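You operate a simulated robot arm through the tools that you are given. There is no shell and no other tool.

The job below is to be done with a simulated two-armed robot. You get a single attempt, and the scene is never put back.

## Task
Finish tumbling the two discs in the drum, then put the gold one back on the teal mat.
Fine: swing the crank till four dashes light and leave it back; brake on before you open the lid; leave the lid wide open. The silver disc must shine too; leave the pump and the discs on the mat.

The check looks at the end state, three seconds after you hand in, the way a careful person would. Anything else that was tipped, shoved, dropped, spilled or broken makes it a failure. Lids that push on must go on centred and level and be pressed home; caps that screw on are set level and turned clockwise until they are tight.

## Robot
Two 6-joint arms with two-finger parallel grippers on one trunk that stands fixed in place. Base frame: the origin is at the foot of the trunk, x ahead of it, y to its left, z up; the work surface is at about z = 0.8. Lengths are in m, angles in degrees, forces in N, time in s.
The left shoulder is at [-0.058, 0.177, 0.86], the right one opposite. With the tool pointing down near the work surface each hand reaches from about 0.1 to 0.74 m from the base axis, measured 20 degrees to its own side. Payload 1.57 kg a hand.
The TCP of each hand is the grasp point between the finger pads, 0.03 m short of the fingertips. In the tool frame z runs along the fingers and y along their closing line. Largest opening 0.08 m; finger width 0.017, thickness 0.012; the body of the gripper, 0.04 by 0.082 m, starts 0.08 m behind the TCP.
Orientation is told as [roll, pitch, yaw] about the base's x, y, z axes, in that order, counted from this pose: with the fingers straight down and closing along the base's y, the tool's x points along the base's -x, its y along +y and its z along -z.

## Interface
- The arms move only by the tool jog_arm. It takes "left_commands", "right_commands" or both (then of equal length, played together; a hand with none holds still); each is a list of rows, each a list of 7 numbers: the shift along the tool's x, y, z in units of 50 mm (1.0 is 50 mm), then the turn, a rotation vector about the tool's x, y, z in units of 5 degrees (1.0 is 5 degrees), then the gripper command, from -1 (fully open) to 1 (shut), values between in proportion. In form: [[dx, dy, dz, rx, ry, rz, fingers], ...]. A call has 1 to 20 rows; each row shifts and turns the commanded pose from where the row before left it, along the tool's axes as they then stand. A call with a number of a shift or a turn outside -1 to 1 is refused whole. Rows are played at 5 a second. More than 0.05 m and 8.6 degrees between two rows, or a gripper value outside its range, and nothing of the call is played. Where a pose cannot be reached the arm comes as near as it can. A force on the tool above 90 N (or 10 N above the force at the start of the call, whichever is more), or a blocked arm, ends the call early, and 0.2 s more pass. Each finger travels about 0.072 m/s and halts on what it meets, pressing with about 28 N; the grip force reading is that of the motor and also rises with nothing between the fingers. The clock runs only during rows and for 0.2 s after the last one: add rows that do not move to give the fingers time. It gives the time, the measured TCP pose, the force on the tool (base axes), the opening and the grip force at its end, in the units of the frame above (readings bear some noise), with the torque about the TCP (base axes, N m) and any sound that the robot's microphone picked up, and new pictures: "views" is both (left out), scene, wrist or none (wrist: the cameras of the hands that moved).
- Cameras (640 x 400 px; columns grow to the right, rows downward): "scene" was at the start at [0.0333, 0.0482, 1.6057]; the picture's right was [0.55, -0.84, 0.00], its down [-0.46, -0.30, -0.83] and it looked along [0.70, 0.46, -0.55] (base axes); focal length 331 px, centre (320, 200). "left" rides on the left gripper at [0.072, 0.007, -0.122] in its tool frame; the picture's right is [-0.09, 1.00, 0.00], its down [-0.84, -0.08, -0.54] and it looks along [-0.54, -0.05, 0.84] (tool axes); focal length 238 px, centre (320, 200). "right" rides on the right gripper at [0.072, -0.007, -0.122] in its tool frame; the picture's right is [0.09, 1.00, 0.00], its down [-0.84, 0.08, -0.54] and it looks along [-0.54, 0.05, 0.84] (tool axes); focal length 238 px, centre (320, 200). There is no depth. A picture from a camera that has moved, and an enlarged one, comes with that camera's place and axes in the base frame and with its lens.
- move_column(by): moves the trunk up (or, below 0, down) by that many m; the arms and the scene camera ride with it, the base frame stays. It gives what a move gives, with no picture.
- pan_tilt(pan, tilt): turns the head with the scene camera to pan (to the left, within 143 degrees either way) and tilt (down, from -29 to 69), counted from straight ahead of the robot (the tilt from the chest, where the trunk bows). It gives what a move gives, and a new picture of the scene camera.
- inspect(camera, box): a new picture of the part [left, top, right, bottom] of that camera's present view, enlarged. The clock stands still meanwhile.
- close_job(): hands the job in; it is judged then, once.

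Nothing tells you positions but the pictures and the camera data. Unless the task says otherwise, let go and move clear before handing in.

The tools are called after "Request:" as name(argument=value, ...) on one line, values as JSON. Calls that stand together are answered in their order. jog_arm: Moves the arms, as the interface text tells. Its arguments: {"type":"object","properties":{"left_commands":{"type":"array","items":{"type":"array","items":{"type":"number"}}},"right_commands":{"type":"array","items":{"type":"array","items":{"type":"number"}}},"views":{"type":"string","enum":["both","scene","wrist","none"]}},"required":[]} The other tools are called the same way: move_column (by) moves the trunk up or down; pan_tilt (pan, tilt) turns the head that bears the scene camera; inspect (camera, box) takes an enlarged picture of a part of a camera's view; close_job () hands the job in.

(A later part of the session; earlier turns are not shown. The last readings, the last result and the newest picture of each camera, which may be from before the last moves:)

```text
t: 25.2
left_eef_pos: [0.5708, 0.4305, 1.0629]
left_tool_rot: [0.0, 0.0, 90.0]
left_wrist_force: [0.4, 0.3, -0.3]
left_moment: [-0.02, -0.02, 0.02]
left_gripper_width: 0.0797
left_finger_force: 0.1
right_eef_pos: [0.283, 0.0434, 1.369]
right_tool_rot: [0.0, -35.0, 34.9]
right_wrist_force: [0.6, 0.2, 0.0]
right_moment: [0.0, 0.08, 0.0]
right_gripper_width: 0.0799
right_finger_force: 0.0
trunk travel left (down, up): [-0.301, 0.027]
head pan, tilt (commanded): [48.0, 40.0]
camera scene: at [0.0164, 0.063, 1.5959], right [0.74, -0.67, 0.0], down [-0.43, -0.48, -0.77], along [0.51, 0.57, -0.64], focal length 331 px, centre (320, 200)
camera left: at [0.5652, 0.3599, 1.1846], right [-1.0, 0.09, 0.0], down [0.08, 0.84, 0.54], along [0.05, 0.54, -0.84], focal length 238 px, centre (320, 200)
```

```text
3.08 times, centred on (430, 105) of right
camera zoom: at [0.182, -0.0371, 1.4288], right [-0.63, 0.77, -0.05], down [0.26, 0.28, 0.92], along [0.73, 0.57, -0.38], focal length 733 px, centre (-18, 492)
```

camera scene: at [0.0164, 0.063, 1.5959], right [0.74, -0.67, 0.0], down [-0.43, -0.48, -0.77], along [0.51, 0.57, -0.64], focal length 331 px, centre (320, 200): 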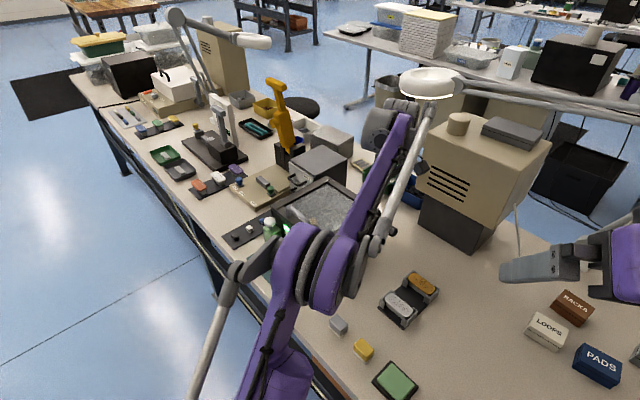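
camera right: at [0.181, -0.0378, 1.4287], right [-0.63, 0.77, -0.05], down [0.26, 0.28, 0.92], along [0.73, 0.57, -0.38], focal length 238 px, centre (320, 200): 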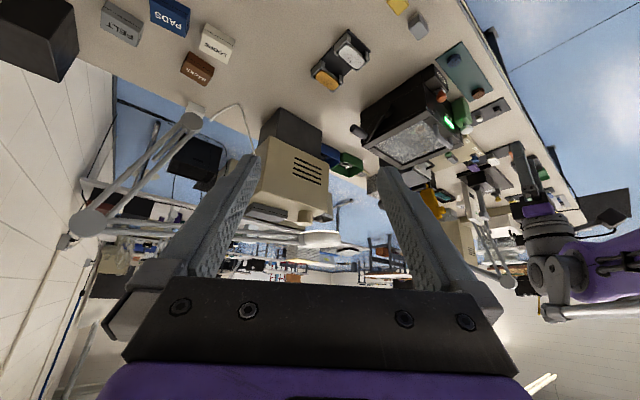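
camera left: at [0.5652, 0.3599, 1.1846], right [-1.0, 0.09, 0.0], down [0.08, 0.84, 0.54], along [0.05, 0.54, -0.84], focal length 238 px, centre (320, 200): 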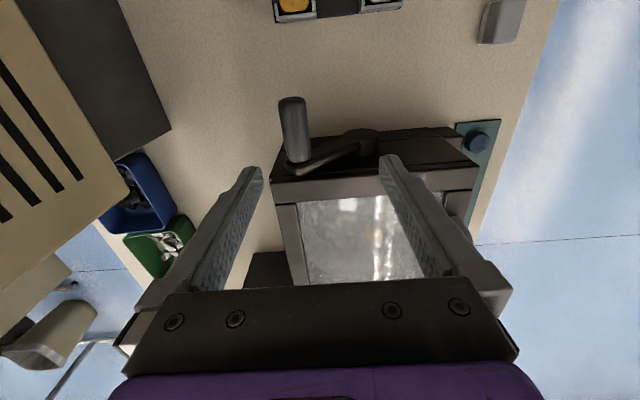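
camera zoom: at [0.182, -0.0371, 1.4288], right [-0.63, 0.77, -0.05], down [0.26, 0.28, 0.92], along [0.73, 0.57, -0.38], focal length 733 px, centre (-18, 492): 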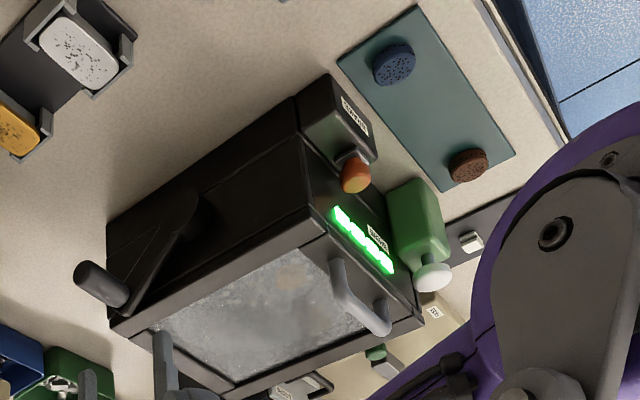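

Four dashes are lit and the crank rests back. Next I bring the left hand round to the front of the machine at height and turn it back to yaw 0 to study the brake knob.

Request:
jog_arm(left_commands=[[-0.3, 0.8, -0.2, 0, 0, 0, -1], [-0.3, 0.8, -0.2, 0, 0, 0, -1], [-0.3, 0.8, -0.1, 0, 0, 0, -1], [-0.3, 0.8, 0, 0, 0, 0, -1], [-0.3, 0.8, 0, 0, 0, 0, -1], [-0.3, 0.8, 0, 0, 0, 0, -1], [-0.3, 0.8, 0, 0, 0, 0, -1], [0, 0, 0, 0, 0, 1, -1], [0, 0, 0, 0, 0, 1, -1], [0, 0, 0, 0, 0, 1, -1], [0, 0, 0, 0, 0, 1, -1], [0, 0, 0, 0, 0, 1, -1], [0, 0, 0, 0, 0, 1, -1], [0, 0, 0, 0, 0, 1, -1], [0, 0, 0, 0, 0, 1, -1], [0, 0, 0, 0, 0, 1, -1], [0, 0, 0, 0, 0, 1, -1]], views="none")

Request:
jog_arm(left_commands=[[0, 0, 0, 0, 0, 1, -1], [0, 0, 0, 0, 0, 1, -1], [0, 0, 0, 0, 0, 1, -1], [0, 0, 0, 0, 0, 1, -1], [0, 0, 0, 0, 0, 1, -1], [0, 0, 0, 0, 0, 1, -1], [0, 0, 0, 0, 0, 1, -1], [0, 0, 0, 0, 0, 1, -1], [0, 0, 0, 0, 0, 0, -1]], views="both")

```text
t: 28.8
left_eef_pos: [0.2921, 0.5361, 1.0891]
left_tool_rot: [0.0, 0.0, 39.9]
left_wrist_force: [-0.6, -0.9, 1.1]
left_moment: [0.0, 0.02, 0.02]
left_gripper_width: 0.0799
left_finger_force: 0.1
right_eef_pos: [0.2834, 0.0439, 1.3705]
right_tool_rot: [0.0, -35.0, 35.0]
right_wrist_force: [0.7, 0.2, 0.0]
right_moment: [-0.01, -0.02, -0.01]
right_gripper_width: 0.0801
right_finger_force: 0.1
trunk travel left (down, up): [-0.301, 0.027]
head pan, tilt (commanded): [48.0, 40.0]
```

```text
t: 30.8
left_eef_pos: [0.292, 0.5359, 1.092]
left_tool_rot: [0.0, 0.0, -0.1]
left_wrist_force: [-0.3, -0.5, 1.1]
left_moment: [-0.03, -0.02, 0.01]
left_gripper_width: 0.0801
left_finger_force: 0.0
right_eef_pos: [0.283, 0.0426, 1.3696]
right_tool_rot: [0.0, -35.0, 35.0]
right_wrist_force: [0.1, 0.2, 0.7]
right_moment: [0.02, 0.02, -0.02]
right_gripper_width: 0.08
right_finger_force: 0.1
trunk travel left (down, up): [-0.301, 0.027]
head pan, tilt (commanded): [48.0, 40.0]
camera scene: at [0.0158, 0.0628, 1.596], right [0.74, -0.67, 0.0], down [-0.43, -0.48, -0.77], along [0.51, 0.57, -0.64], focal length 331 px, centre (320, 200)
camera left: at [0.22, 0.5433, 1.2122], right [0.09, 1.0, 0.0], down [0.84, -0.08, 0.54], along [0.54, -0.05, -0.84], focal length 238 px, centre (320, 200)
```

scene: 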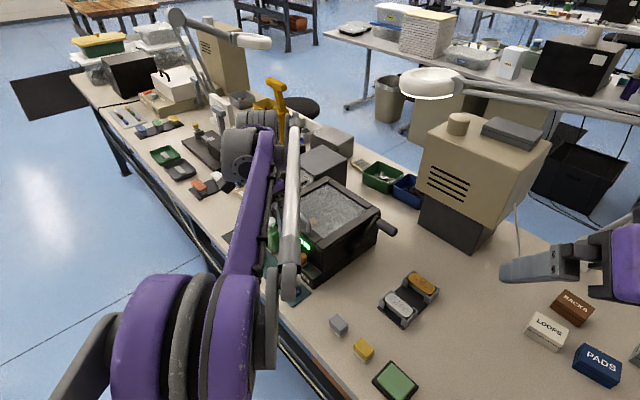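
left: 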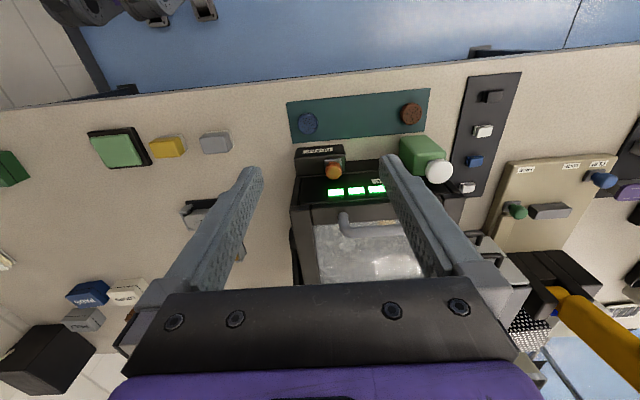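

Request:
inspect(camera="left", box=[285, 135, 365, 185])

Request:
inspect(camera="right", box=[425, 55, 475, 105])

Request:
inspect(camera="left", box=[490, 150, 620, 230])

```text
8.00 times, centred on (325, 160) of left
camera zoom: at [0.22, 0.5433, 1.2122], right [0.09, 1.0, 0.0], down [0.84, -0.08, 0.54], along [0.54, -0.05, -0.84], focal length 1907 px, centre (280, 520)
```

zoom: 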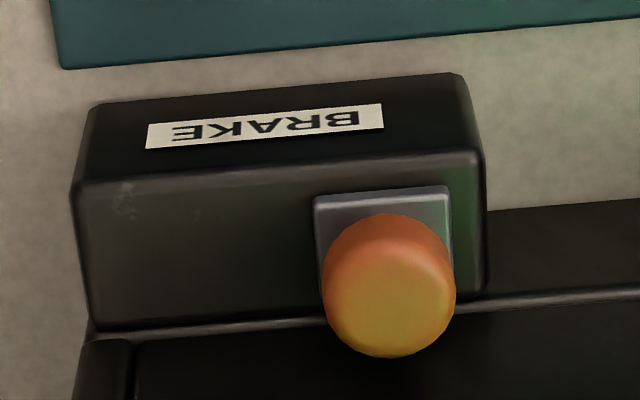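

```text
8.00 times, centred on (450, 80) of right
camera zoom: at [0.1814, -0.0373, 1.4288], right [-0.63, 0.77, -0.05], down [0.26, 0.28, 0.92], along [0.73, 0.57, -0.38], focal length 1907 px, centre (-720, 1160)
```

zoom: 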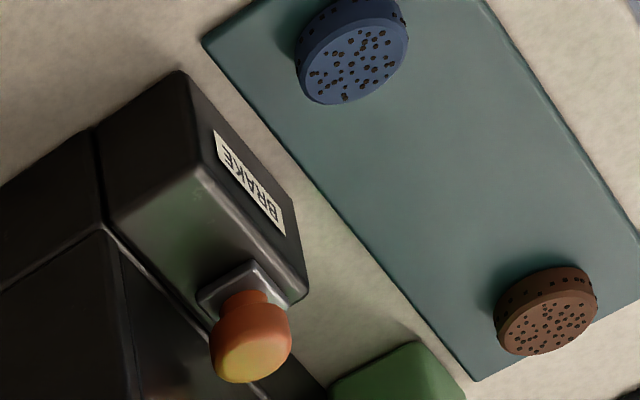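

```text
4.92 times, centred on (555, 190) of left
camera zoom: at [0.22, 0.5433, 1.2122], right [0.09, 1.0, 0.0], down [0.84, -0.08, 0.54], along [0.54, -0.05, -0.84], focal length 1173 px, centre (-837, 249)
```

zoom: 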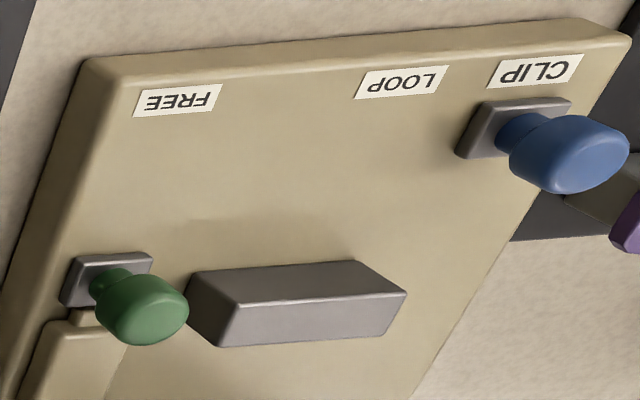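

The brake knob sits on a plate at the +y end of its box top, like a slider with free travel toward −y; knob centre about (0.386, 0.550, 0.870), box top about z 0.845. I tilt the closed fingers 20° forward (so the hand body stays away from the lid handle) and come down on the knob's +y side.

Request:
jog_arm(left_commands=[[0, 0, 0, 0, -1, 0, 0], [0, 0, 0, 0, -1, 0, 0.5], [0, 0, 0, 0, -1, 0, 1], [0, 0, 0, 0, -1, 0, 1], [-0.18, 0.25, 0.82, 0, 0, 0, 1], [-0.18, 0.25, 0.82, 0, 0, 0, 1], [-0.18, 0.25, 0.82, 0, 0, 0, 1], [-0.18, 0.25, 0.82, 0, 0, 0, 1], [0, 0, 0, 0, 0, 0, 1]], views="both")

```text
t: 32.8
left_eef_pos: [0.3827, 0.5863, 0.948]
left_tool_rot: [0.2, -20.0, 0.0]
left_wrist_force: [0.3, -0.6, 0.0]
left_moment: [-0.01, 0.01, 0.01]
left_gripper_width: 0.0
left_finger_force: 21.4
right_eef_pos: [0.2826, 0.0422, 1.3704]
right_tool_rot: [0.0, -35.0, 35.0]
right_wrist_force: [0.6, 0.2, -0.1]
right_moment: [0.02, -0.02, -0.03]
right_gripper_width: 0.0801
right_finger_force: 0.0
trunk travel left (down, up): [-0.301, 0.027]
head pan, tilt (commanded): [48.0, 40.0]
camera scene: at [0.0151, 0.0618, 1.596], right [0.74, -0.67, 0.0], down [-0.43, -0.48, -0.77], along [0.51, 0.57, -0.64], focal length 331 px, centre (320, 200)
camera left: at [0.2722, 0.594, 1.0382], right [0.09, 1.0, 0.03], down [0.6, -0.08, 0.8], along [0.79, -0.05, -0.6], focal length 238 px, centre (320, 200)
```

scene: 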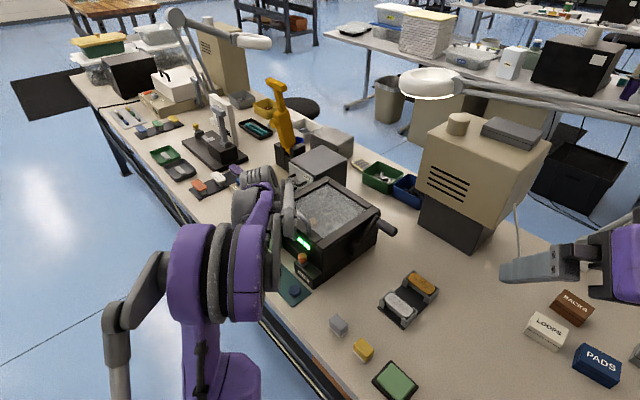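
left: 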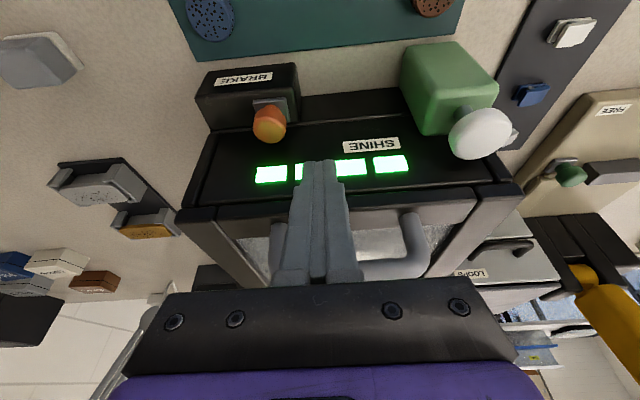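

I'm just above and left of the knob, with all four dashes visible. One closer look at the brake before touching it.

Request:
inspect(camera="left", box=[180, 50, 330, 150])

Request:
inspect(camera="scene", box=[280, 220, 350, 300])

```text
4.00 times, centred on (255, 100) of left
camera zoom: at [0.2722, 0.594, 1.0382], right [0.09, 1.0, 0.03], down [0.6, -0.08, 0.8], along [0.79, -0.05, -0.6], focal length 953 px, centre (580, 600)
```

zoom: 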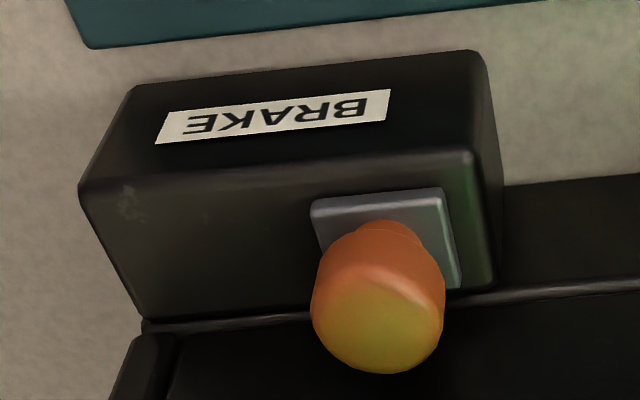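

```text
5.00 times, centred on (315, 260) of scene
camera zoom: at [0.0151, 0.0618, 1.596], right [0.74, -0.67, 0.0], down [-0.43, -0.48, -0.77], along [0.51, 0.57, -0.64], focal length 1654 px, centre (345, -100)
```

zoom: 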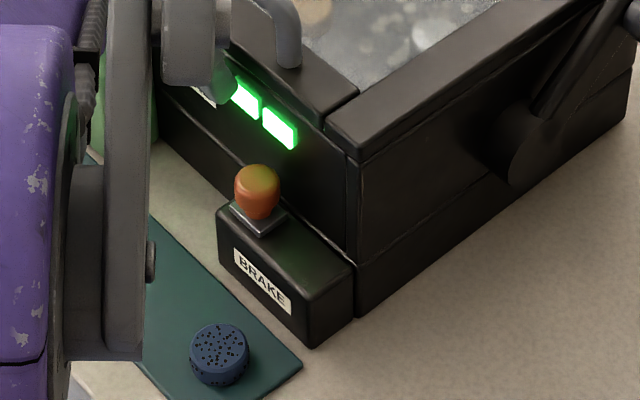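

I lower the closed fingertips beside the knob (on its +y side), keeping a few millimetres from the front face.

Request:
jog_arm(left_commands=[[0.28, 0, 0.57, 0, 0, 0, 1], [0.28, 0, 0.57, 0, 0, 0, 1], [0, 0, 0, 0, 0, 0, 1]], views="both")

Request:
inspect(camera="left", box=[200, 60, 360, 180])

```text
t: 33.6
left_eef_pos: [0.3741, 0.5888, 0.8828]
left_tool_rot: [-0.1, -20.0, 0.0]
left_wrist_force: [-0.8, 0.2, 0.1]
left_moment: [-0.01, 0.01, 0.01]
left_gripper_width: 0.0
left_finger_force: 21.1
right_eef_pos: [0.284, 0.043, 1.3685]
right_tool_rot: [0.0, -34.9, 35.1]
right_wrist_force: [0.2, 1.2, -0.3]
right_moment: [0.01, 0.0, 0.01]
right_gripper_width: 0.0798
right_finger_force: 0.0
trunk travel left (down, up): [-0.301, 0.027]
head pan, tilt (commanded): [48.0, 40.0]
camera scene: at [0.0157, 0.0624, 1.596], right [0.74, -0.67, 0.0], down [-0.43, -0.48, -0.77], along [0.51, 0.57, -0.64], focal length 331 px, centre (320, 200)
camera left: at [0.2651, 0.5967, 0.9728], right [0.09, 1.0, 0.03], down [0.6, -0.08, 0.8], along [0.79, -0.05, -0.6], focal length 238 px, centre (320, 200)
```

scene: 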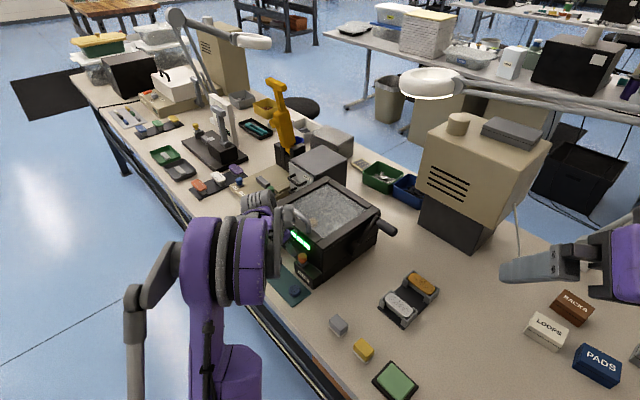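
left: 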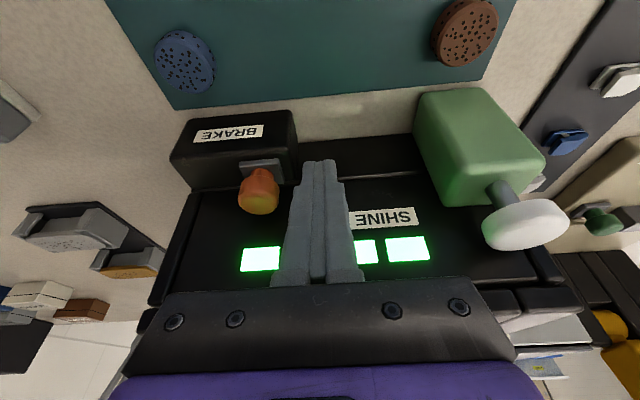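

```text
3.33 times, centred on (280, 120) of left
camera zoom: at [0.2651, 0.5967, 0.9728], right [0.09, 1.0, 0.03], down [0.6, -0.08, 0.8], along [0.79, -0.05, -0.6], focal length 794 px, centre (453, 467)
```

zoom: 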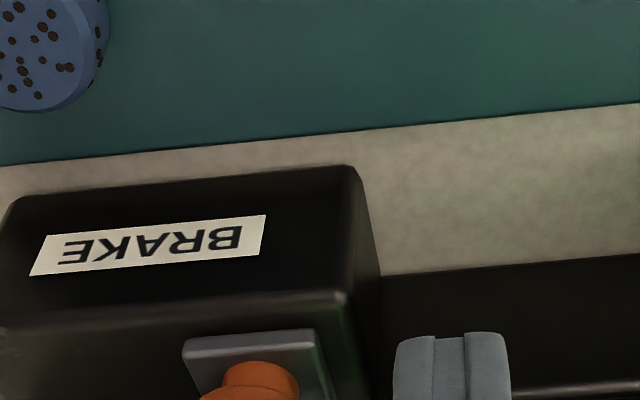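

The fingertips sit level with the knob, about 12 mm to its left. I push gently toward −y in small steps to see whether it slides.

Request:
jog_arm(left_commands=[[0, -0.1, 0, 0, 0, 0, 1], [0, -0.1, 0, 0, 0, 0, 1], [0, -0.1, 0, 0, 0, 0, 1], [0, -0.08, 0, 0, 0, 0, 1], [0, -0.06, 0, 0, 0, 0, 1], [0, 0, 0, 0, 0, 0, 1]], views="both")

Request:
inspect(camera="scene", box=[270, 220, 350, 300])

```text
t: 35.0
left_eef_pos: [0.3735, 0.5643, 0.8845]
left_tool_rot: [-0.1, -20.0, 0.1]
left_wrist_force: [0.2, 1.3, -0.2]
left_moment: [0.02, -0.06, 0.04]
left_gripper_width: 0.0
left_finger_force: 21.4
right_eef_pos: [0.2833, 0.0426, 1.37]
right_tool_rot: [0.0, -35.0, 34.9]
right_wrist_force: [0.5, -0.2, -0.3]
right_moment: [-0.01, -0.05, 0.01]
right_gripper_width: 0.0801
right_finger_force: 0.1
trunk travel left (down, up): [-0.301, 0.027]
head pan, tilt (commanded): [48.0, 40.0]
camera scene: at [0.0159, 0.0629, 1.596], right [0.74, -0.67, 0.0], down [-0.43, -0.48, -0.77], along [0.51, 0.57, -0.64], focal length 331 px, centre (320, 200)
camera left: at [0.2646, 0.5719, 0.9749], right [0.09, 1.0, 0.03], down [0.6, -0.08, 0.8], along [0.79, -0.05, -0.61], focal length 238 px, centre (320, 200)
```

scene: 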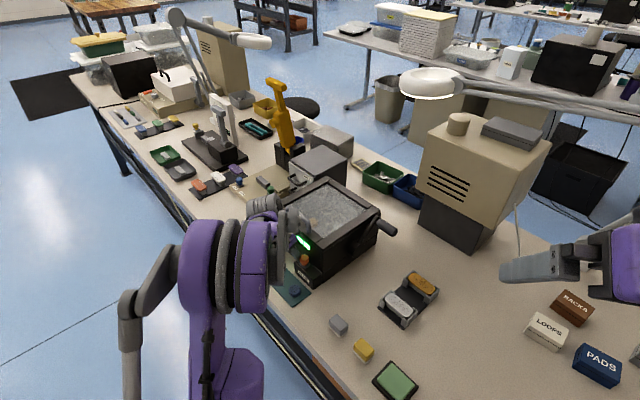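
left: 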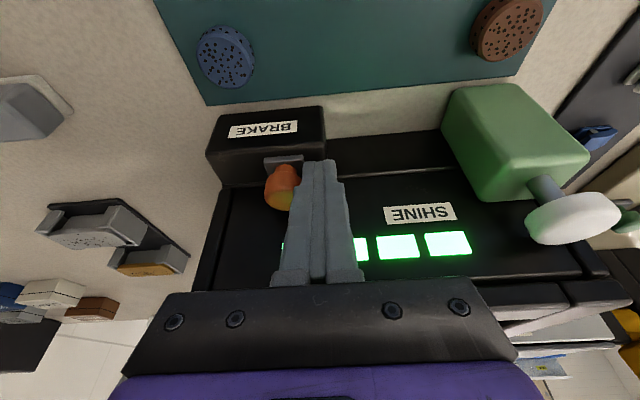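

```text
5.00 times, centred on (310, 260) of scene
camera zoom: at [0.0159, 0.0629, 1.596], right [0.74, -0.67, 0.0], down [-0.43, -0.48, -0.77], along [0.51, 0.57, -0.64], focal length 1654 px, centre (370, -100)
```

zoom: 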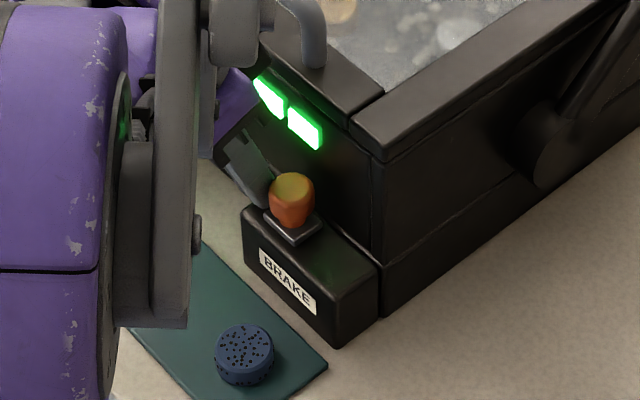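

The knob slides with only about 1 N, so it is a slider. I continue pushing it toward the −y end until it reaches its stop.

Request:
jog_arm(left_commands=[[0, -0.1, 0, 0, 0, 0, 1], [0, -0.1, 0, 0, 0, 0, 1], [0, -0.1, 0, 0, 0, 0, 1], [0, -0.1, 0, 0, 0, 0, 1], [0, -0.06, 0, 0, 0, 0, 1], [0, -0.06, 0, 0, 0, 0, 1], [0, 0, 0, 0, 0, 0, 1]], views="both")

Request:
inspect(camera="scene", box=[270, 220, 350, 300])

```text
t: 36.6
left_eef_pos: [0.376, 0.5372, 0.8847]
left_tool_rot: [0.0, -20.0, 0.0]
left_wrist_force: [0.3, 1.5, -0.6]
left_moment: [0.03, 0.04, -0.03]
left_gripper_width: 0.0
left_finger_force: 21.2
right_eef_pos: [0.2832, 0.0442, 1.3692]
right_tool_rot: [0.0, -35.0, 35.0]
right_wrist_force: [-0.2, 0.3, 0.7]
right_moment: [0.0, -0.03, 0.01]
right_gripper_width: 0.0801
right_finger_force: 0.1
trunk travel left (down, up): [-0.301, 0.027]
head pan, tilt (commanded): [48.0, 40.0]
camera scene: at [0.0159, 0.063, 1.596], right [0.74, -0.67, 0.0], down [-0.43, -0.48, -0.77], along [0.51, 0.57, -0.64], focal length 331 px, centre (320, 200)
camera left: at [0.2657, 0.5451, 0.9746], right [0.09, 1.0, 0.03], down [0.6, -0.08, 0.8], along [0.79, -0.05, -0.6], focal length 238 px, centre (320, 200)
```

scene: 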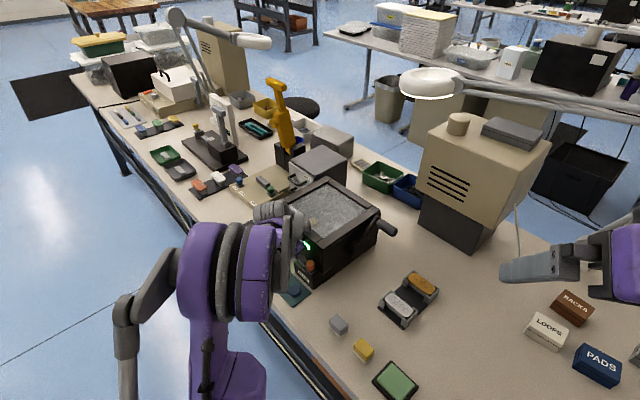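
left: 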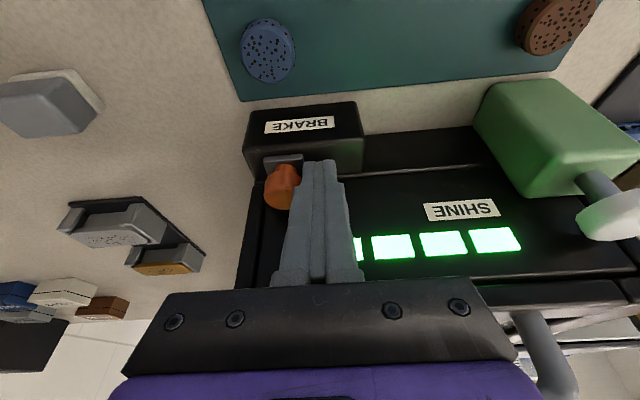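

```text
5.00 times, centred on (310, 260) of scene
camera zoom: at [0.0159, 0.063, 1.596], right [0.74, -0.67, 0.0], down [-0.43, -0.48, -0.77], along [0.51, 0.57, -0.64], focal length 1654 px, centre (370, -100)
```

zoom: 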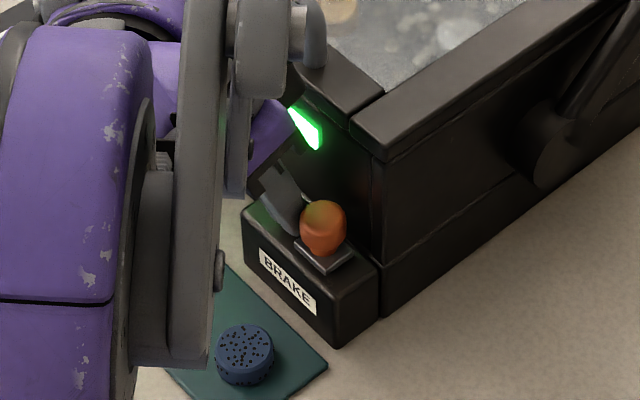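

The plate is nearly at the −y end. I push a few millimetres more to find the end stop.

Request:
jog_arm(left_commands=[[0, -0.06, 0, 0, 0, 0, 1], [0, -0.06, 0, 0, 0, 0, 1], [0, 0, 0, 0, 0, 0, 1]], views="none")

Request:
inspect(camera="scene", box=[270, 220, 350, 300])

Request:
inspect(camera="right", box=[410, 50, 480, 110])

```text
t: 37.4
left_eef_pos: [0.375, 0.5321, 0.885]
left_tool_rot: [0.1, -19.9, 0.0]
left_wrist_force: [1.8, 5.5, 2.5]
left_moment: [0.12, -0.07, 0.05]
left_gripper_width: 0.0
left_finger_force: 21.6
right_eef_pos: [0.2835, 0.0432, 1.3691]
right_tool_rot: [0.0, -35.1, 35.1]
right_wrist_force: [-0.2, 1.2, 0.4]
right_moment: [0.0, 0.0, 0.02]
right_gripper_width: 0.08
right_finger_force: 0.0
trunk travel left (down, up): [-0.301, 0.027]
head pan, tilt (commanded): [48.0, 40.0]
```

```text
5.00 times, centred on (310, 260) of scene
camera zoom: at [0.016, 0.0633, 1.596], right [0.74, -0.67, 0.0], down [-0.43, -0.48, -0.77], along [0.51, 0.57, -0.64], focal length 1654 px, centre (370, -100)
```

zoom: 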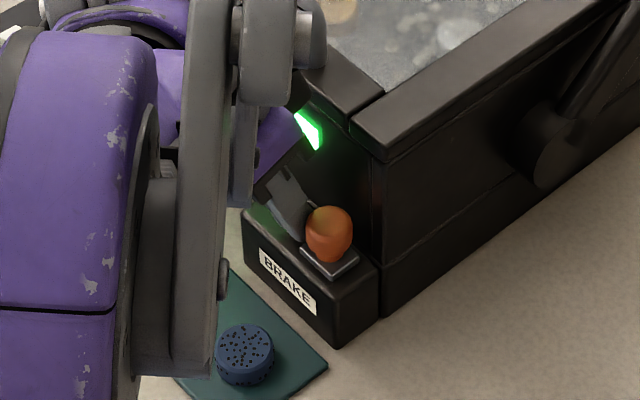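

```text
6.67 times, centred on (445, 80) of right
camera zoom: at [0.1816, -0.0369, 1.4289], right [-0.63, 0.77, -0.05], down [0.26, 0.28, 0.92], along [0.73, 0.57, -0.38], focal length 1589 px, centre (-513, 1000)
```

zoom: 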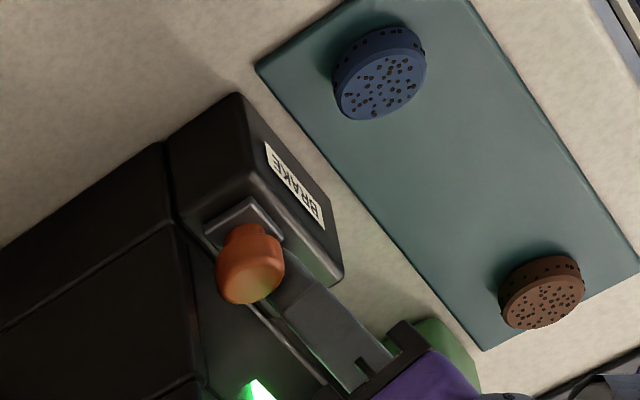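

The push met a stop (5.5 N) and the slider now sits fully at the −y end, so I take the brake as on. I back off, lift clear, level the hand, and look at the brake and lid handle.

Request:
jog_arm(left_commands=[[0, 0.1, 0, 0, 0, 0, 1], [0, 0.1, -0.4, 0, 0, 0, 1], [0, 0, -1, 0, 0, 0, 1], [0, 0, -1, 0, 0, 0, 1], [0, 0, -0.6, 0, 1, 0, 1], [0, 0, -0.6, 0, 1, 0, 0], [0, 0, -0.5, 0, 1, 0, -1], [0, 0, -0.5, 0, 1, 0, -1], [0, 0, 0, 0, 0, 0, -1]], views="both")

Request:
inspect(camera="left", box=[260, 110, 420, 230])

```text
t: 39.4
left_eef_pos: [0.3096, 0.5424, 1.1045]
left_tool_rot: [0.1, 0.1, 0.0]
left_wrist_force: [-0.2, -0.1, -0.5]
left_moment: [-0.01, -0.01, -0.02]
left_gripper_width: 0.08
left_finger_force: 0.0
right_eef_pos: [0.2832, 0.0435, 1.3698]
right_tool_rot: [-0.1, -35.0, 35.0]
right_wrist_force: [0.0, -0.1, -0.1]
right_moment: [0.0, -0.05, -0.01]
right_gripper_width: 0.08
right_finger_force: 0.0
trunk travel left (down, up): [-0.301, 0.027]
head pan, tilt (commanded): [48.0, 40.0]
camera scene: at [0.0155, 0.0628, 1.5959], right [0.74, -0.67, 0.0], down [-0.43, -0.48, -0.77], along [0.51, 0.57, -0.64], focal length 331 px, centre (320, 200)
camera left: at [0.237, 0.5513, 1.2255], right [0.09, 1.0, 0.0], down [0.84, -0.08, 0.54], along [0.54, -0.05, -0.84], focal length 238 px, centre (320, 200)
```

scene: 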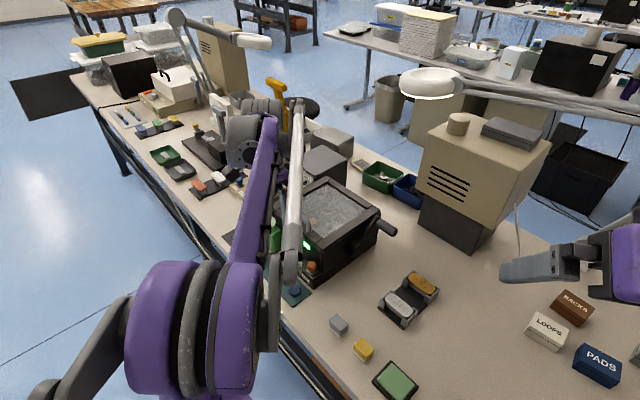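
left: 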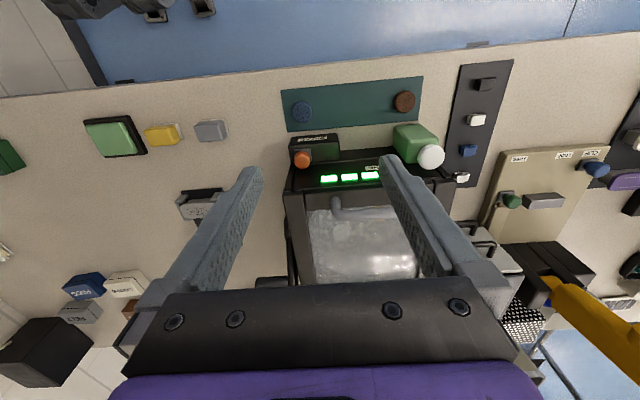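

```text
3.33 times, centred on (340, 170) of left
camera zoom: at [0.237, 0.5513, 1.2255], right [0.09, 1.0, 0.0], down [0.84, -0.08, 0.54], along [0.54, -0.05, -0.84], focal length 794 px, centre (253, 300)
```

zoom: 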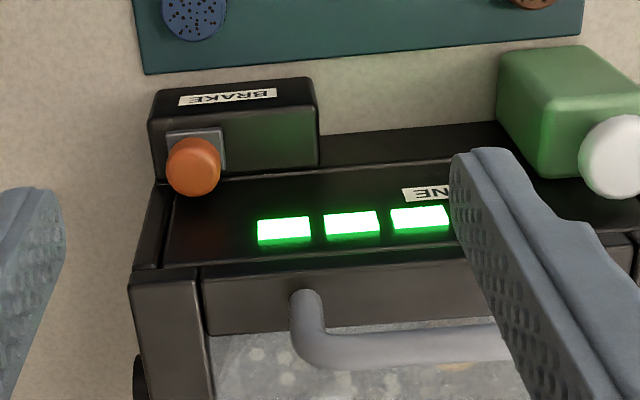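

The brake stayed at its −y end. I now turn the hand to close along x for gripping the lid's handle bar, and move above the handle.

Request:
jog_arm(left_commands=[[0, 0, 0, 0, 0, -1, -1], [0, 0, 0, 0, 0, -1, -1], [0, 0, 0, 0, 0, -1, -1], [0, 0, 0, 0, 0, -1, -1], [0, 0, 0, 0, 0, -1, -1], [0, 0, 0, 0, 0, -1, -1], [0, 0, 0, 0, 0, -1, -1], [0, 0, 0, 0, 0, -1, -1], [0, 0, 0, 0, 0, -1, -1], [0, 0, 0, 0, 0, -1, -1], [0, 0, 0, 0, 0, -1, -1], [0, 0, 0, 0, 0, -1, -1], [0, 0, 0, 0, 0, -1, -1], [0, 0, 0, 0, 0, -1, -1], [0, 0, 0, 0, 0, -1, -1], [0, 0, 0, 0, 0, -1, -1], [0, 0, 0, 0, 0, -1, -1], [0, 0, 0, 0, 0, -1, -1], [0, 0, 0, 0, 0, 0, -1]], views="none")

Request:
jog_arm(left_commands=[[-0.39, -0.73, 0, 0, 0, 0, -1], [-0.39, -0.73, 0, 0, 0, 0, -1], [-0.38, -0.72, 0, 0, 0, 0, -1], [0, 0, 0, 0, 0, 0, -1]], views="both")

```text
t: 43.4
left_eef_pos: [0.308, 0.5409, 1.1046]
left_tool_rot: [0.0, 0.0, 90.1]
left_wrist_force: [-1.1, 0.9, 0.3]
left_moment: [-0.02, -0.03, -0.01]
left_gripper_width: 0.0799
left_finger_force: 0.0
right_eef_pos: [0.2834, 0.0431, 1.3701]
right_tool_rot: [0.0, -34.9, 34.9]
right_wrist_force: [0.7, -0.3, 0.4]
right_moment: [0.0, 0.02, 0.0]
right_gripper_width: 0.08
right_finger_force: 0.1
trunk travel left (down, up): [-0.301, 0.027]
head pan, tilt (commanded): [48.0, 40.0]
```

```text
t: 44.4
left_eef_pos: [0.4211, 0.5946, 1.1067]
left_tool_rot: [0.0, 0.0, 90.0]
left_wrist_force: [-0.4, 0.2, 0.2]
left_moment: [0.01, 0.0, 0.0]
left_gripper_width: 0.0802
left_finger_force: 0.0
right_eef_pos: [0.2828, 0.0416, 1.3699]
right_tool_rot: [0.0, -35.0, 34.9]
right_wrist_force: [0.1, 0.0, 0.6]
right_moment: [0.01, 0.01, 0.03]
right_gripper_width: 0.0804
right_finger_force: 0.0
trunk travel left (down, up): [-0.301, 0.027]
head pan, tilt (commanded): [48.0, 40.0]
camera scene: at [0.015, 0.0621, 1.596], right [0.74, -0.67, 0.0], down [-0.43, -0.48, -0.77], along [0.51, 0.57, -0.64], focal length 331 px, centre (320, 200)
camera left: at [0.4138, 0.525, 1.2275], right [-1.0, 0.09, 0.0], down [0.08, 0.84, 0.54], along [0.05, 0.54, -0.84], focal length 238 px, centre (320, 200)
```

scene: 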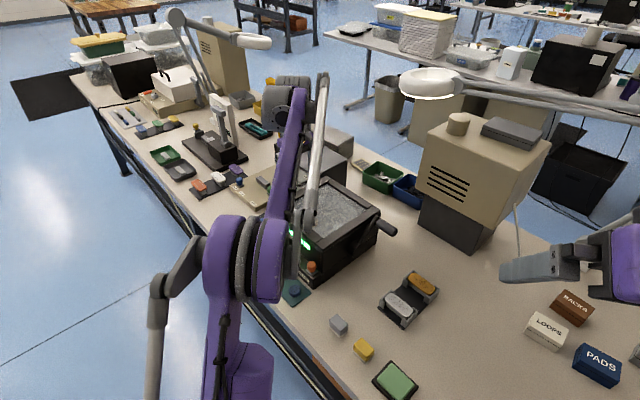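
left: 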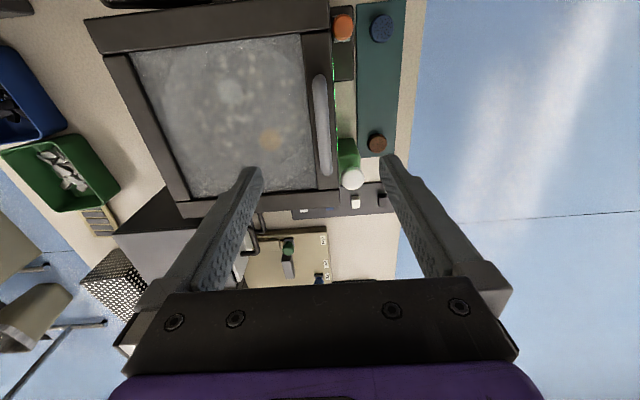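

The handle is right beneath: centre about (0.4175, 0.596), bar along y. I zoom in for the hinge and the bar's height over the lid.

Request:
inspect(camera="left", box=[80, 0, 400, 220])

Request:
inspect(camera="right", box=[350, 80, 490, 180])

Request:
inspect(camera="scene", box=[280, 160, 400, 290])

```text
1.82 times, centred on (240, 110) of left
camera zoom: at [0.4138, 0.525, 1.2275], right [-1.0, 0.09, 0.0], down [0.08, 0.84, 0.54], along [0.05, 0.54, -0.84], focal length 433 px, centre (466, 364)
```

zoom: 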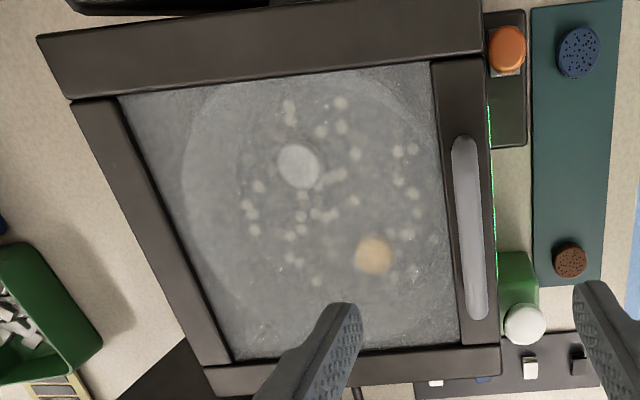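

```text
4.00 times, centred on (420, 130) of right
camera zoom: at [0.1807, -0.038, 1.4289], right [-0.63, 0.77, -0.05], down [0.26, 0.28, 0.92], along [0.73, 0.57, -0.38], focal length 953 px, centre (-80, 480)
```

zoom: 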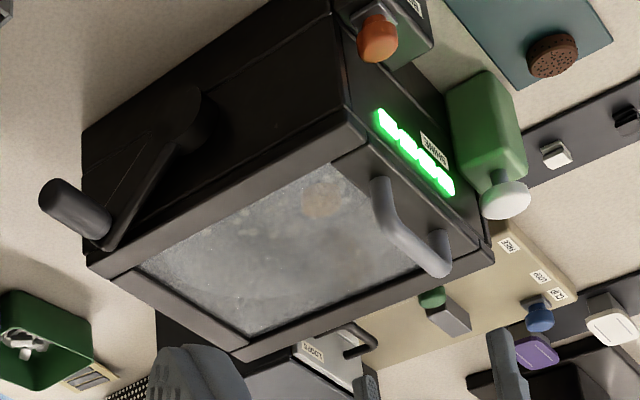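

```text
3.08 times, centred on (340, 225) of scene
camera zoom: at [0.015, 0.0621, 1.596], right [0.74, -0.67, 0.0], down [-0.43, -0.48, -0.77], along [0.51, 0.57, -0.64], focal length 1018 px, centre (258, 123)
```

zoom: 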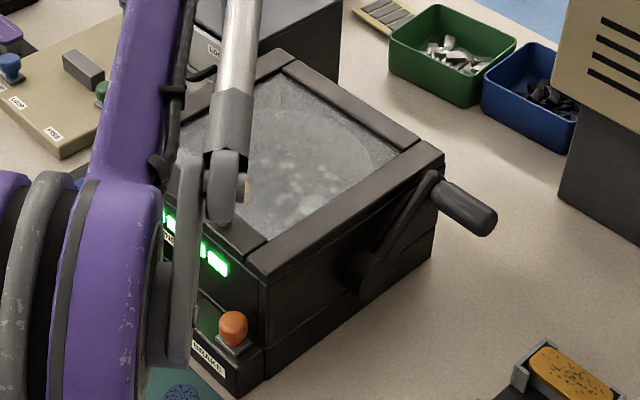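

The silver disc and the gold disc show through the lid. The handle bar stands about 27 mm clear of the lid top (z ≈ 0.95), so I lower to straddle it with the tips just above the lid.

Request:
jog_arm(left_commands=[[0, 0.07, 0.8, 0, 0, 0, -1], [0, 0, 0.8, 0, 0, 0, -1], [0, 0, 0.4, 0, 0, 0, -1], [0, 0, 0.3, 0, 0, 0, -1], [0, 0, 0, 0, 0, 0, -1]], views="both")

Request:
inspect(camera="right", box=[400, 80, 490, 160])

```text
t: 45.6
left_eef_pos: [0.4156, 0.5988, 0.9897]
left_tool_rot: [-0.1, 0.0, 90.1]
left_wrist_force: [0.6, -0.3, 0.3]
left_moment: [-0.01, -0.04, -0.03]
left_gripper_width: 0.0801
left_finger_force: 0.1
right_eef_pos: [0.2838, 0.0431, 1.3693]
right_tool_rot: [0.0, -34.9, 35.0]
right_wrist_force: [-0.1, -0.4, -0.2]
right_moment: [-0.01, 0.03, -0.01]
right_gripper_width: 0.0802
right_finger_force: 0.2
trunk travel left (down, up): [-0.301, 0.027]
head pan, tilt (commanded): [48.0, 40.0]
camera scene: at [0.0158, 0.0626, 1.596], right [0.74, -0.67, 0.0], down [-0.43, -0.48, -0.77], along [0.51, 0.57, -0.64], focal length 331 px, centre (320, 200)
camera left: at [0.4093, 0.5282, 1.1113], right [-1.0, 0.09, 0.0], down [0.08, 0.84, 0.54], along [0.05, 0.54, -0.84], focal length 238 px, centre (320, 200)
```

scene: 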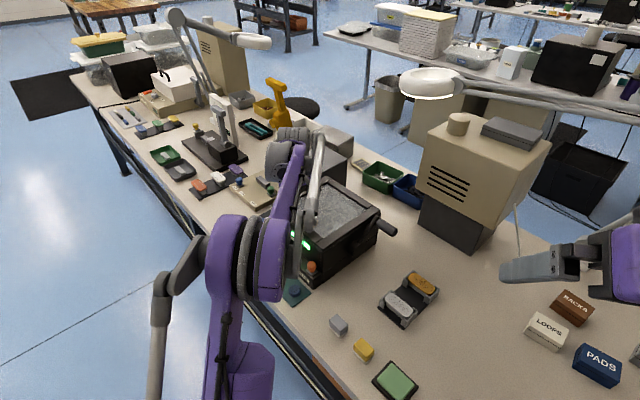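
left: 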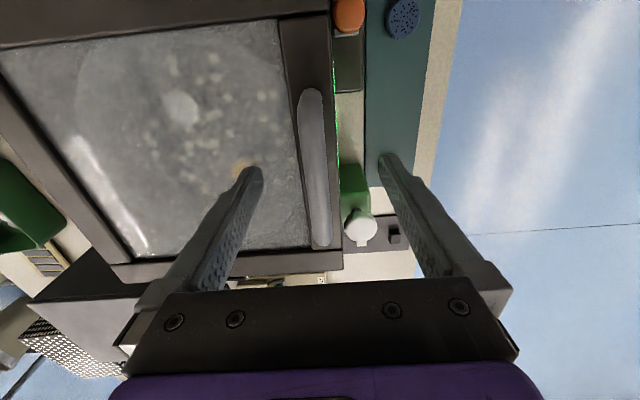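

```text
5.00 times, centred on (445, 120) of right
camera zoom: at [0.1814, -0.0375, 1.4288], right [-0.63, 0.77, -0.05], down [0.26, 0.28, 0.92], along [0.73, 0.57, -0.38], focal length 1192 px, centre (-305, 600)
```

zoom: 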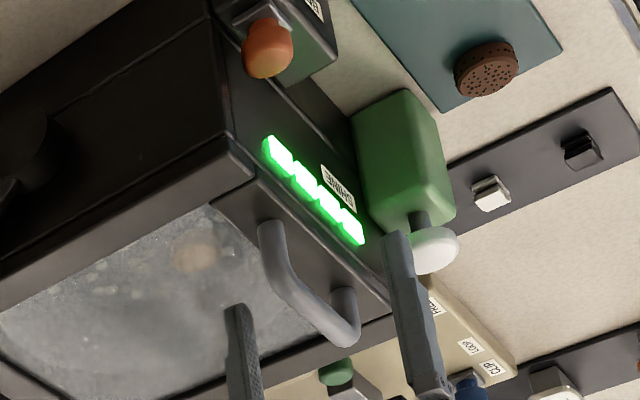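

The fingers straddle the bar evenly. I close on the handle.

Request:
jog_arm(left_commands=[[0, -0.04, 0, 0, 0, 0, 0], [0, 0, 0, 0, 0, 0, 0.5], [0, 0, 0, 0, 0, 0, 1], [0, 0, 0, 0, 0, 0, 1], [0, 0, 0, 0, 0, 0, 1]], views="wrist")

```text
t: 46.8
left_eef_pos: [0.418, 0.5979, 0.9898]
left_tool_rot: [0.0, -0.1, 90.0]
left_wrist_force: [3.7, 0.4, 0.8]
left_moment: [0.08, -0.01, 0.03]
left_gripper_width: 0.0137
left_finger_force: 30.0
right_eef_pos: [0.2834, 0.0421, 1.3698]
right_tool_rot: [0.1, -34.9, 35.0]
right_wrist_force: [0.7, -1.0, 0.3]
right_moment: [0.02, 0.0, 0.01]
right_gripper_width: 0.0799
right_finger_force: 0.1
trunk travel left (down, up): [-0.301, 0.027]
head pan, tilt (commanded): [48.0, 40.0]
camera left: at [0.4106, 0.5277, 1.1114], right [-1.0, 0.09, 0.0], down [0.08, 0.84, 0.54], along [0.05, 0.54, -0.84], focal length 238 px, centre (320, 200)
```

left: 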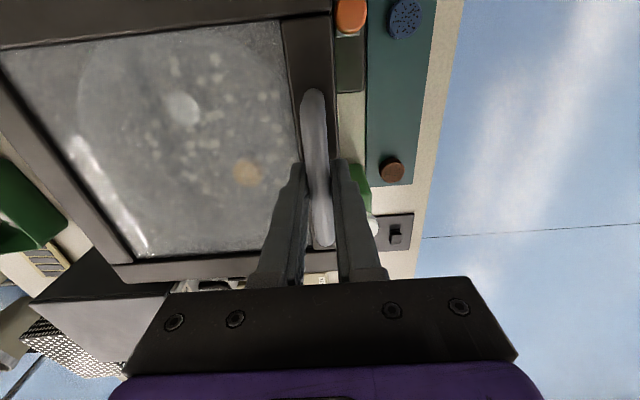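

The bar is held (13.7 mm wide between the pads). I begin lifting the lid slowly along its arc about the rear hinge (taken at x ≈ 0.63, z ≈ 0.945), keeping the hand upright at first.

Request:
jog_arm(left_commands=[[0, -0.04, -0.187, 0, 0, 0, 1], [0, -0.04, -0.187, 0, 0, 0, 1], [0, -0.058, -0.18, 0, 0, 0, 1], [0, -0.058, -0.18, 0, 0, 0, 1], [0, -0.073, -0.174, 0, 0, 0, 1], [0, -0.073, -0.174, 0, 0, 0, 1], [0, 0, 0, 0, 0, 0, 1]], views="both")

Request:
inspect(camera="right", box=[330, 40, 510, 180])

```text
t: 48.4
left_eef_pos: [0.4339, 0.5991, 1.0425]
left_tool_rot: [0.0, 0.0, 90.0]
left_wrist_force: [-0.9, -1.6, -1.2]
left_moment: [-0.28, 0.02, -0.08]
left_gripper_width: 0.0136
left_finger_force: 30.5
right_eef_pos: [0.2835, 0.0427, 1.3698]
right_tool_rot: [0.0, -35.0, 35.0]
right_wrist_force: [-0.6, -0.2, -0.1]
right_moment: [0.03, 0.0, 0.0]
right_gripper_width: 0.08
right_finger_force: 0.0
trunk travel left (down, up): [-0.301, 0.027]
head pan, tilt (commanded): [48.0, 40.0]
camera scene: at [0.0161, 0.0626, 1.596], right [0.74, -0.67, 0.0], down [-0.43, -0.48, -0.77], along [0.51, 0.57, -0.64], focal length 331 px, centre (320, 200)
camera left: at [0.4274, 0.5278, 1.1652], right [-1.0, 0.09, 0.0], down [0.08, 0.84, 0.54], along [0.05, 0.54, -0.84], focal length 238 px, centre (320, 200)
```

scene: 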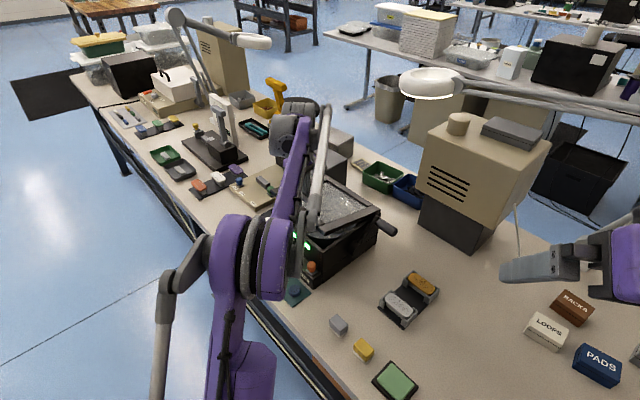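
left: 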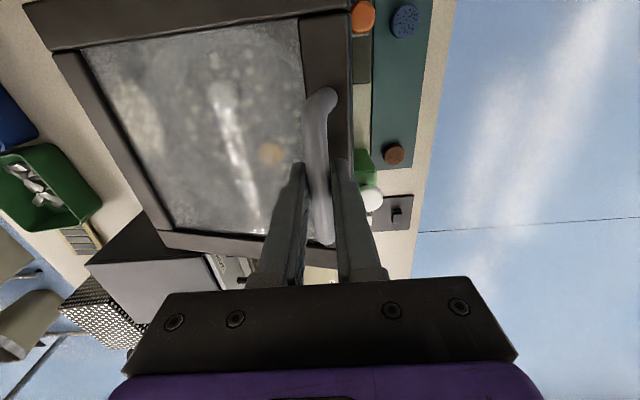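

```text
2.86 times, centred on (420, 110) of right
camera zoom: at [0.1816, -0.0375, 1.4288], right [-0.63, 0.77, -0.05], down [0.26, 0.28, 0.92], along [0.73, 0.57, -0.38], focal length 681 px, centre (34, 457)
```

zoom: 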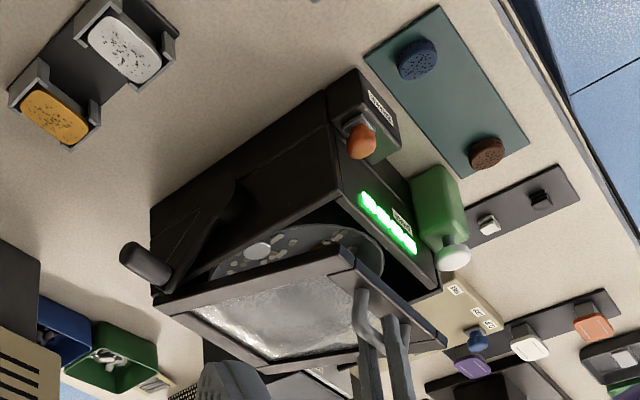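

The lid lifts easily with about 1 N. I keep following the arc while tilting the fingers forward, so one finger comes under the bar; first half now.

Request:
jog_arm(left_commands=[[0, -0.104, -0.224, 1, 0, 0, 1], [0, -0.136, -0.205, 1, 0, 0, 1], [0, -0.16, -0.181, 1, 0, 0, 1], [0, -0.188, -0.154, 1, 0, 0, 1], [0, 0, 0, 0, 0, 0, 1]], views="both")

Request:
inspect(camera="right", box=[330, 40, 510, 180])

```text
t: 49.6
left_eef_pos: [0.4571, 0.5995, 1.086]
left_tool_rot: [-20.1, -0.2, 90.0]
left_wrist_force: [-3.4, -2.0, 1.3]
left_moment: [0.11, -0.04, -0.22]
left_gripper_width: 0.0137
left_finger_force: 30.3
right_eef_pos: [0.2821, 0.0423, 1.3703]
right_tool_rot: [-0.1, -34.9, 35.0]
right_wrist_force: [-0.6, 0.1, 0.5]
right_moment: [-0.02, -0.01, -0.02]
right_gripper_width: 0.0801
right_finger_force: 0.1
trunk travel left (down, up): [-0.301, 0.027]
head pan, tilt (commanded): [48.0, 40.0]
camera scene: at [0.0151, 0.0623, 1.596], right [0.74, -0.67, 0.0], down [-0.43, -0.48, -0.77], along [0.51, 0.57, -0.64], focal length 331 px, centre (320, 200)
camera left: at [0.4093, 0.5282, 1.1975], right [-0.94, 0.09, -0.34], down [-0.11, 0.84, 0.54], along [0.34, 0.54, -0.77], focal length 238 px, centre (320, 200)
```

scene: 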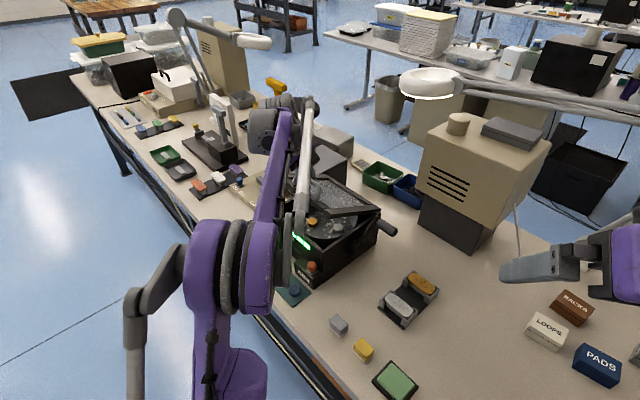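
left: 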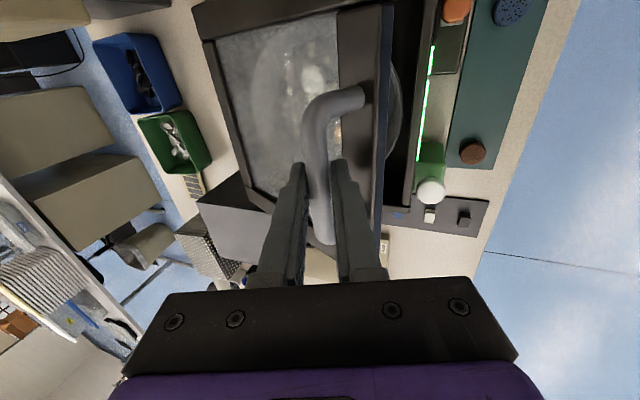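

```text
2.86 times, centred on (420, 110) of right
camera zoom: at [0.1808, -0.0378, 1.4289], right [-0.63, 0.77, -0.05], down [0.26, 0.28, 0.92], along [0.73, 0.57, -0.38], focal length 681 px, centre (34, 457)
```

zoom: 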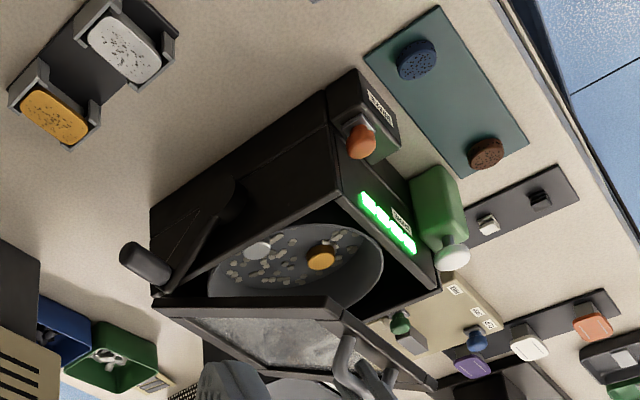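

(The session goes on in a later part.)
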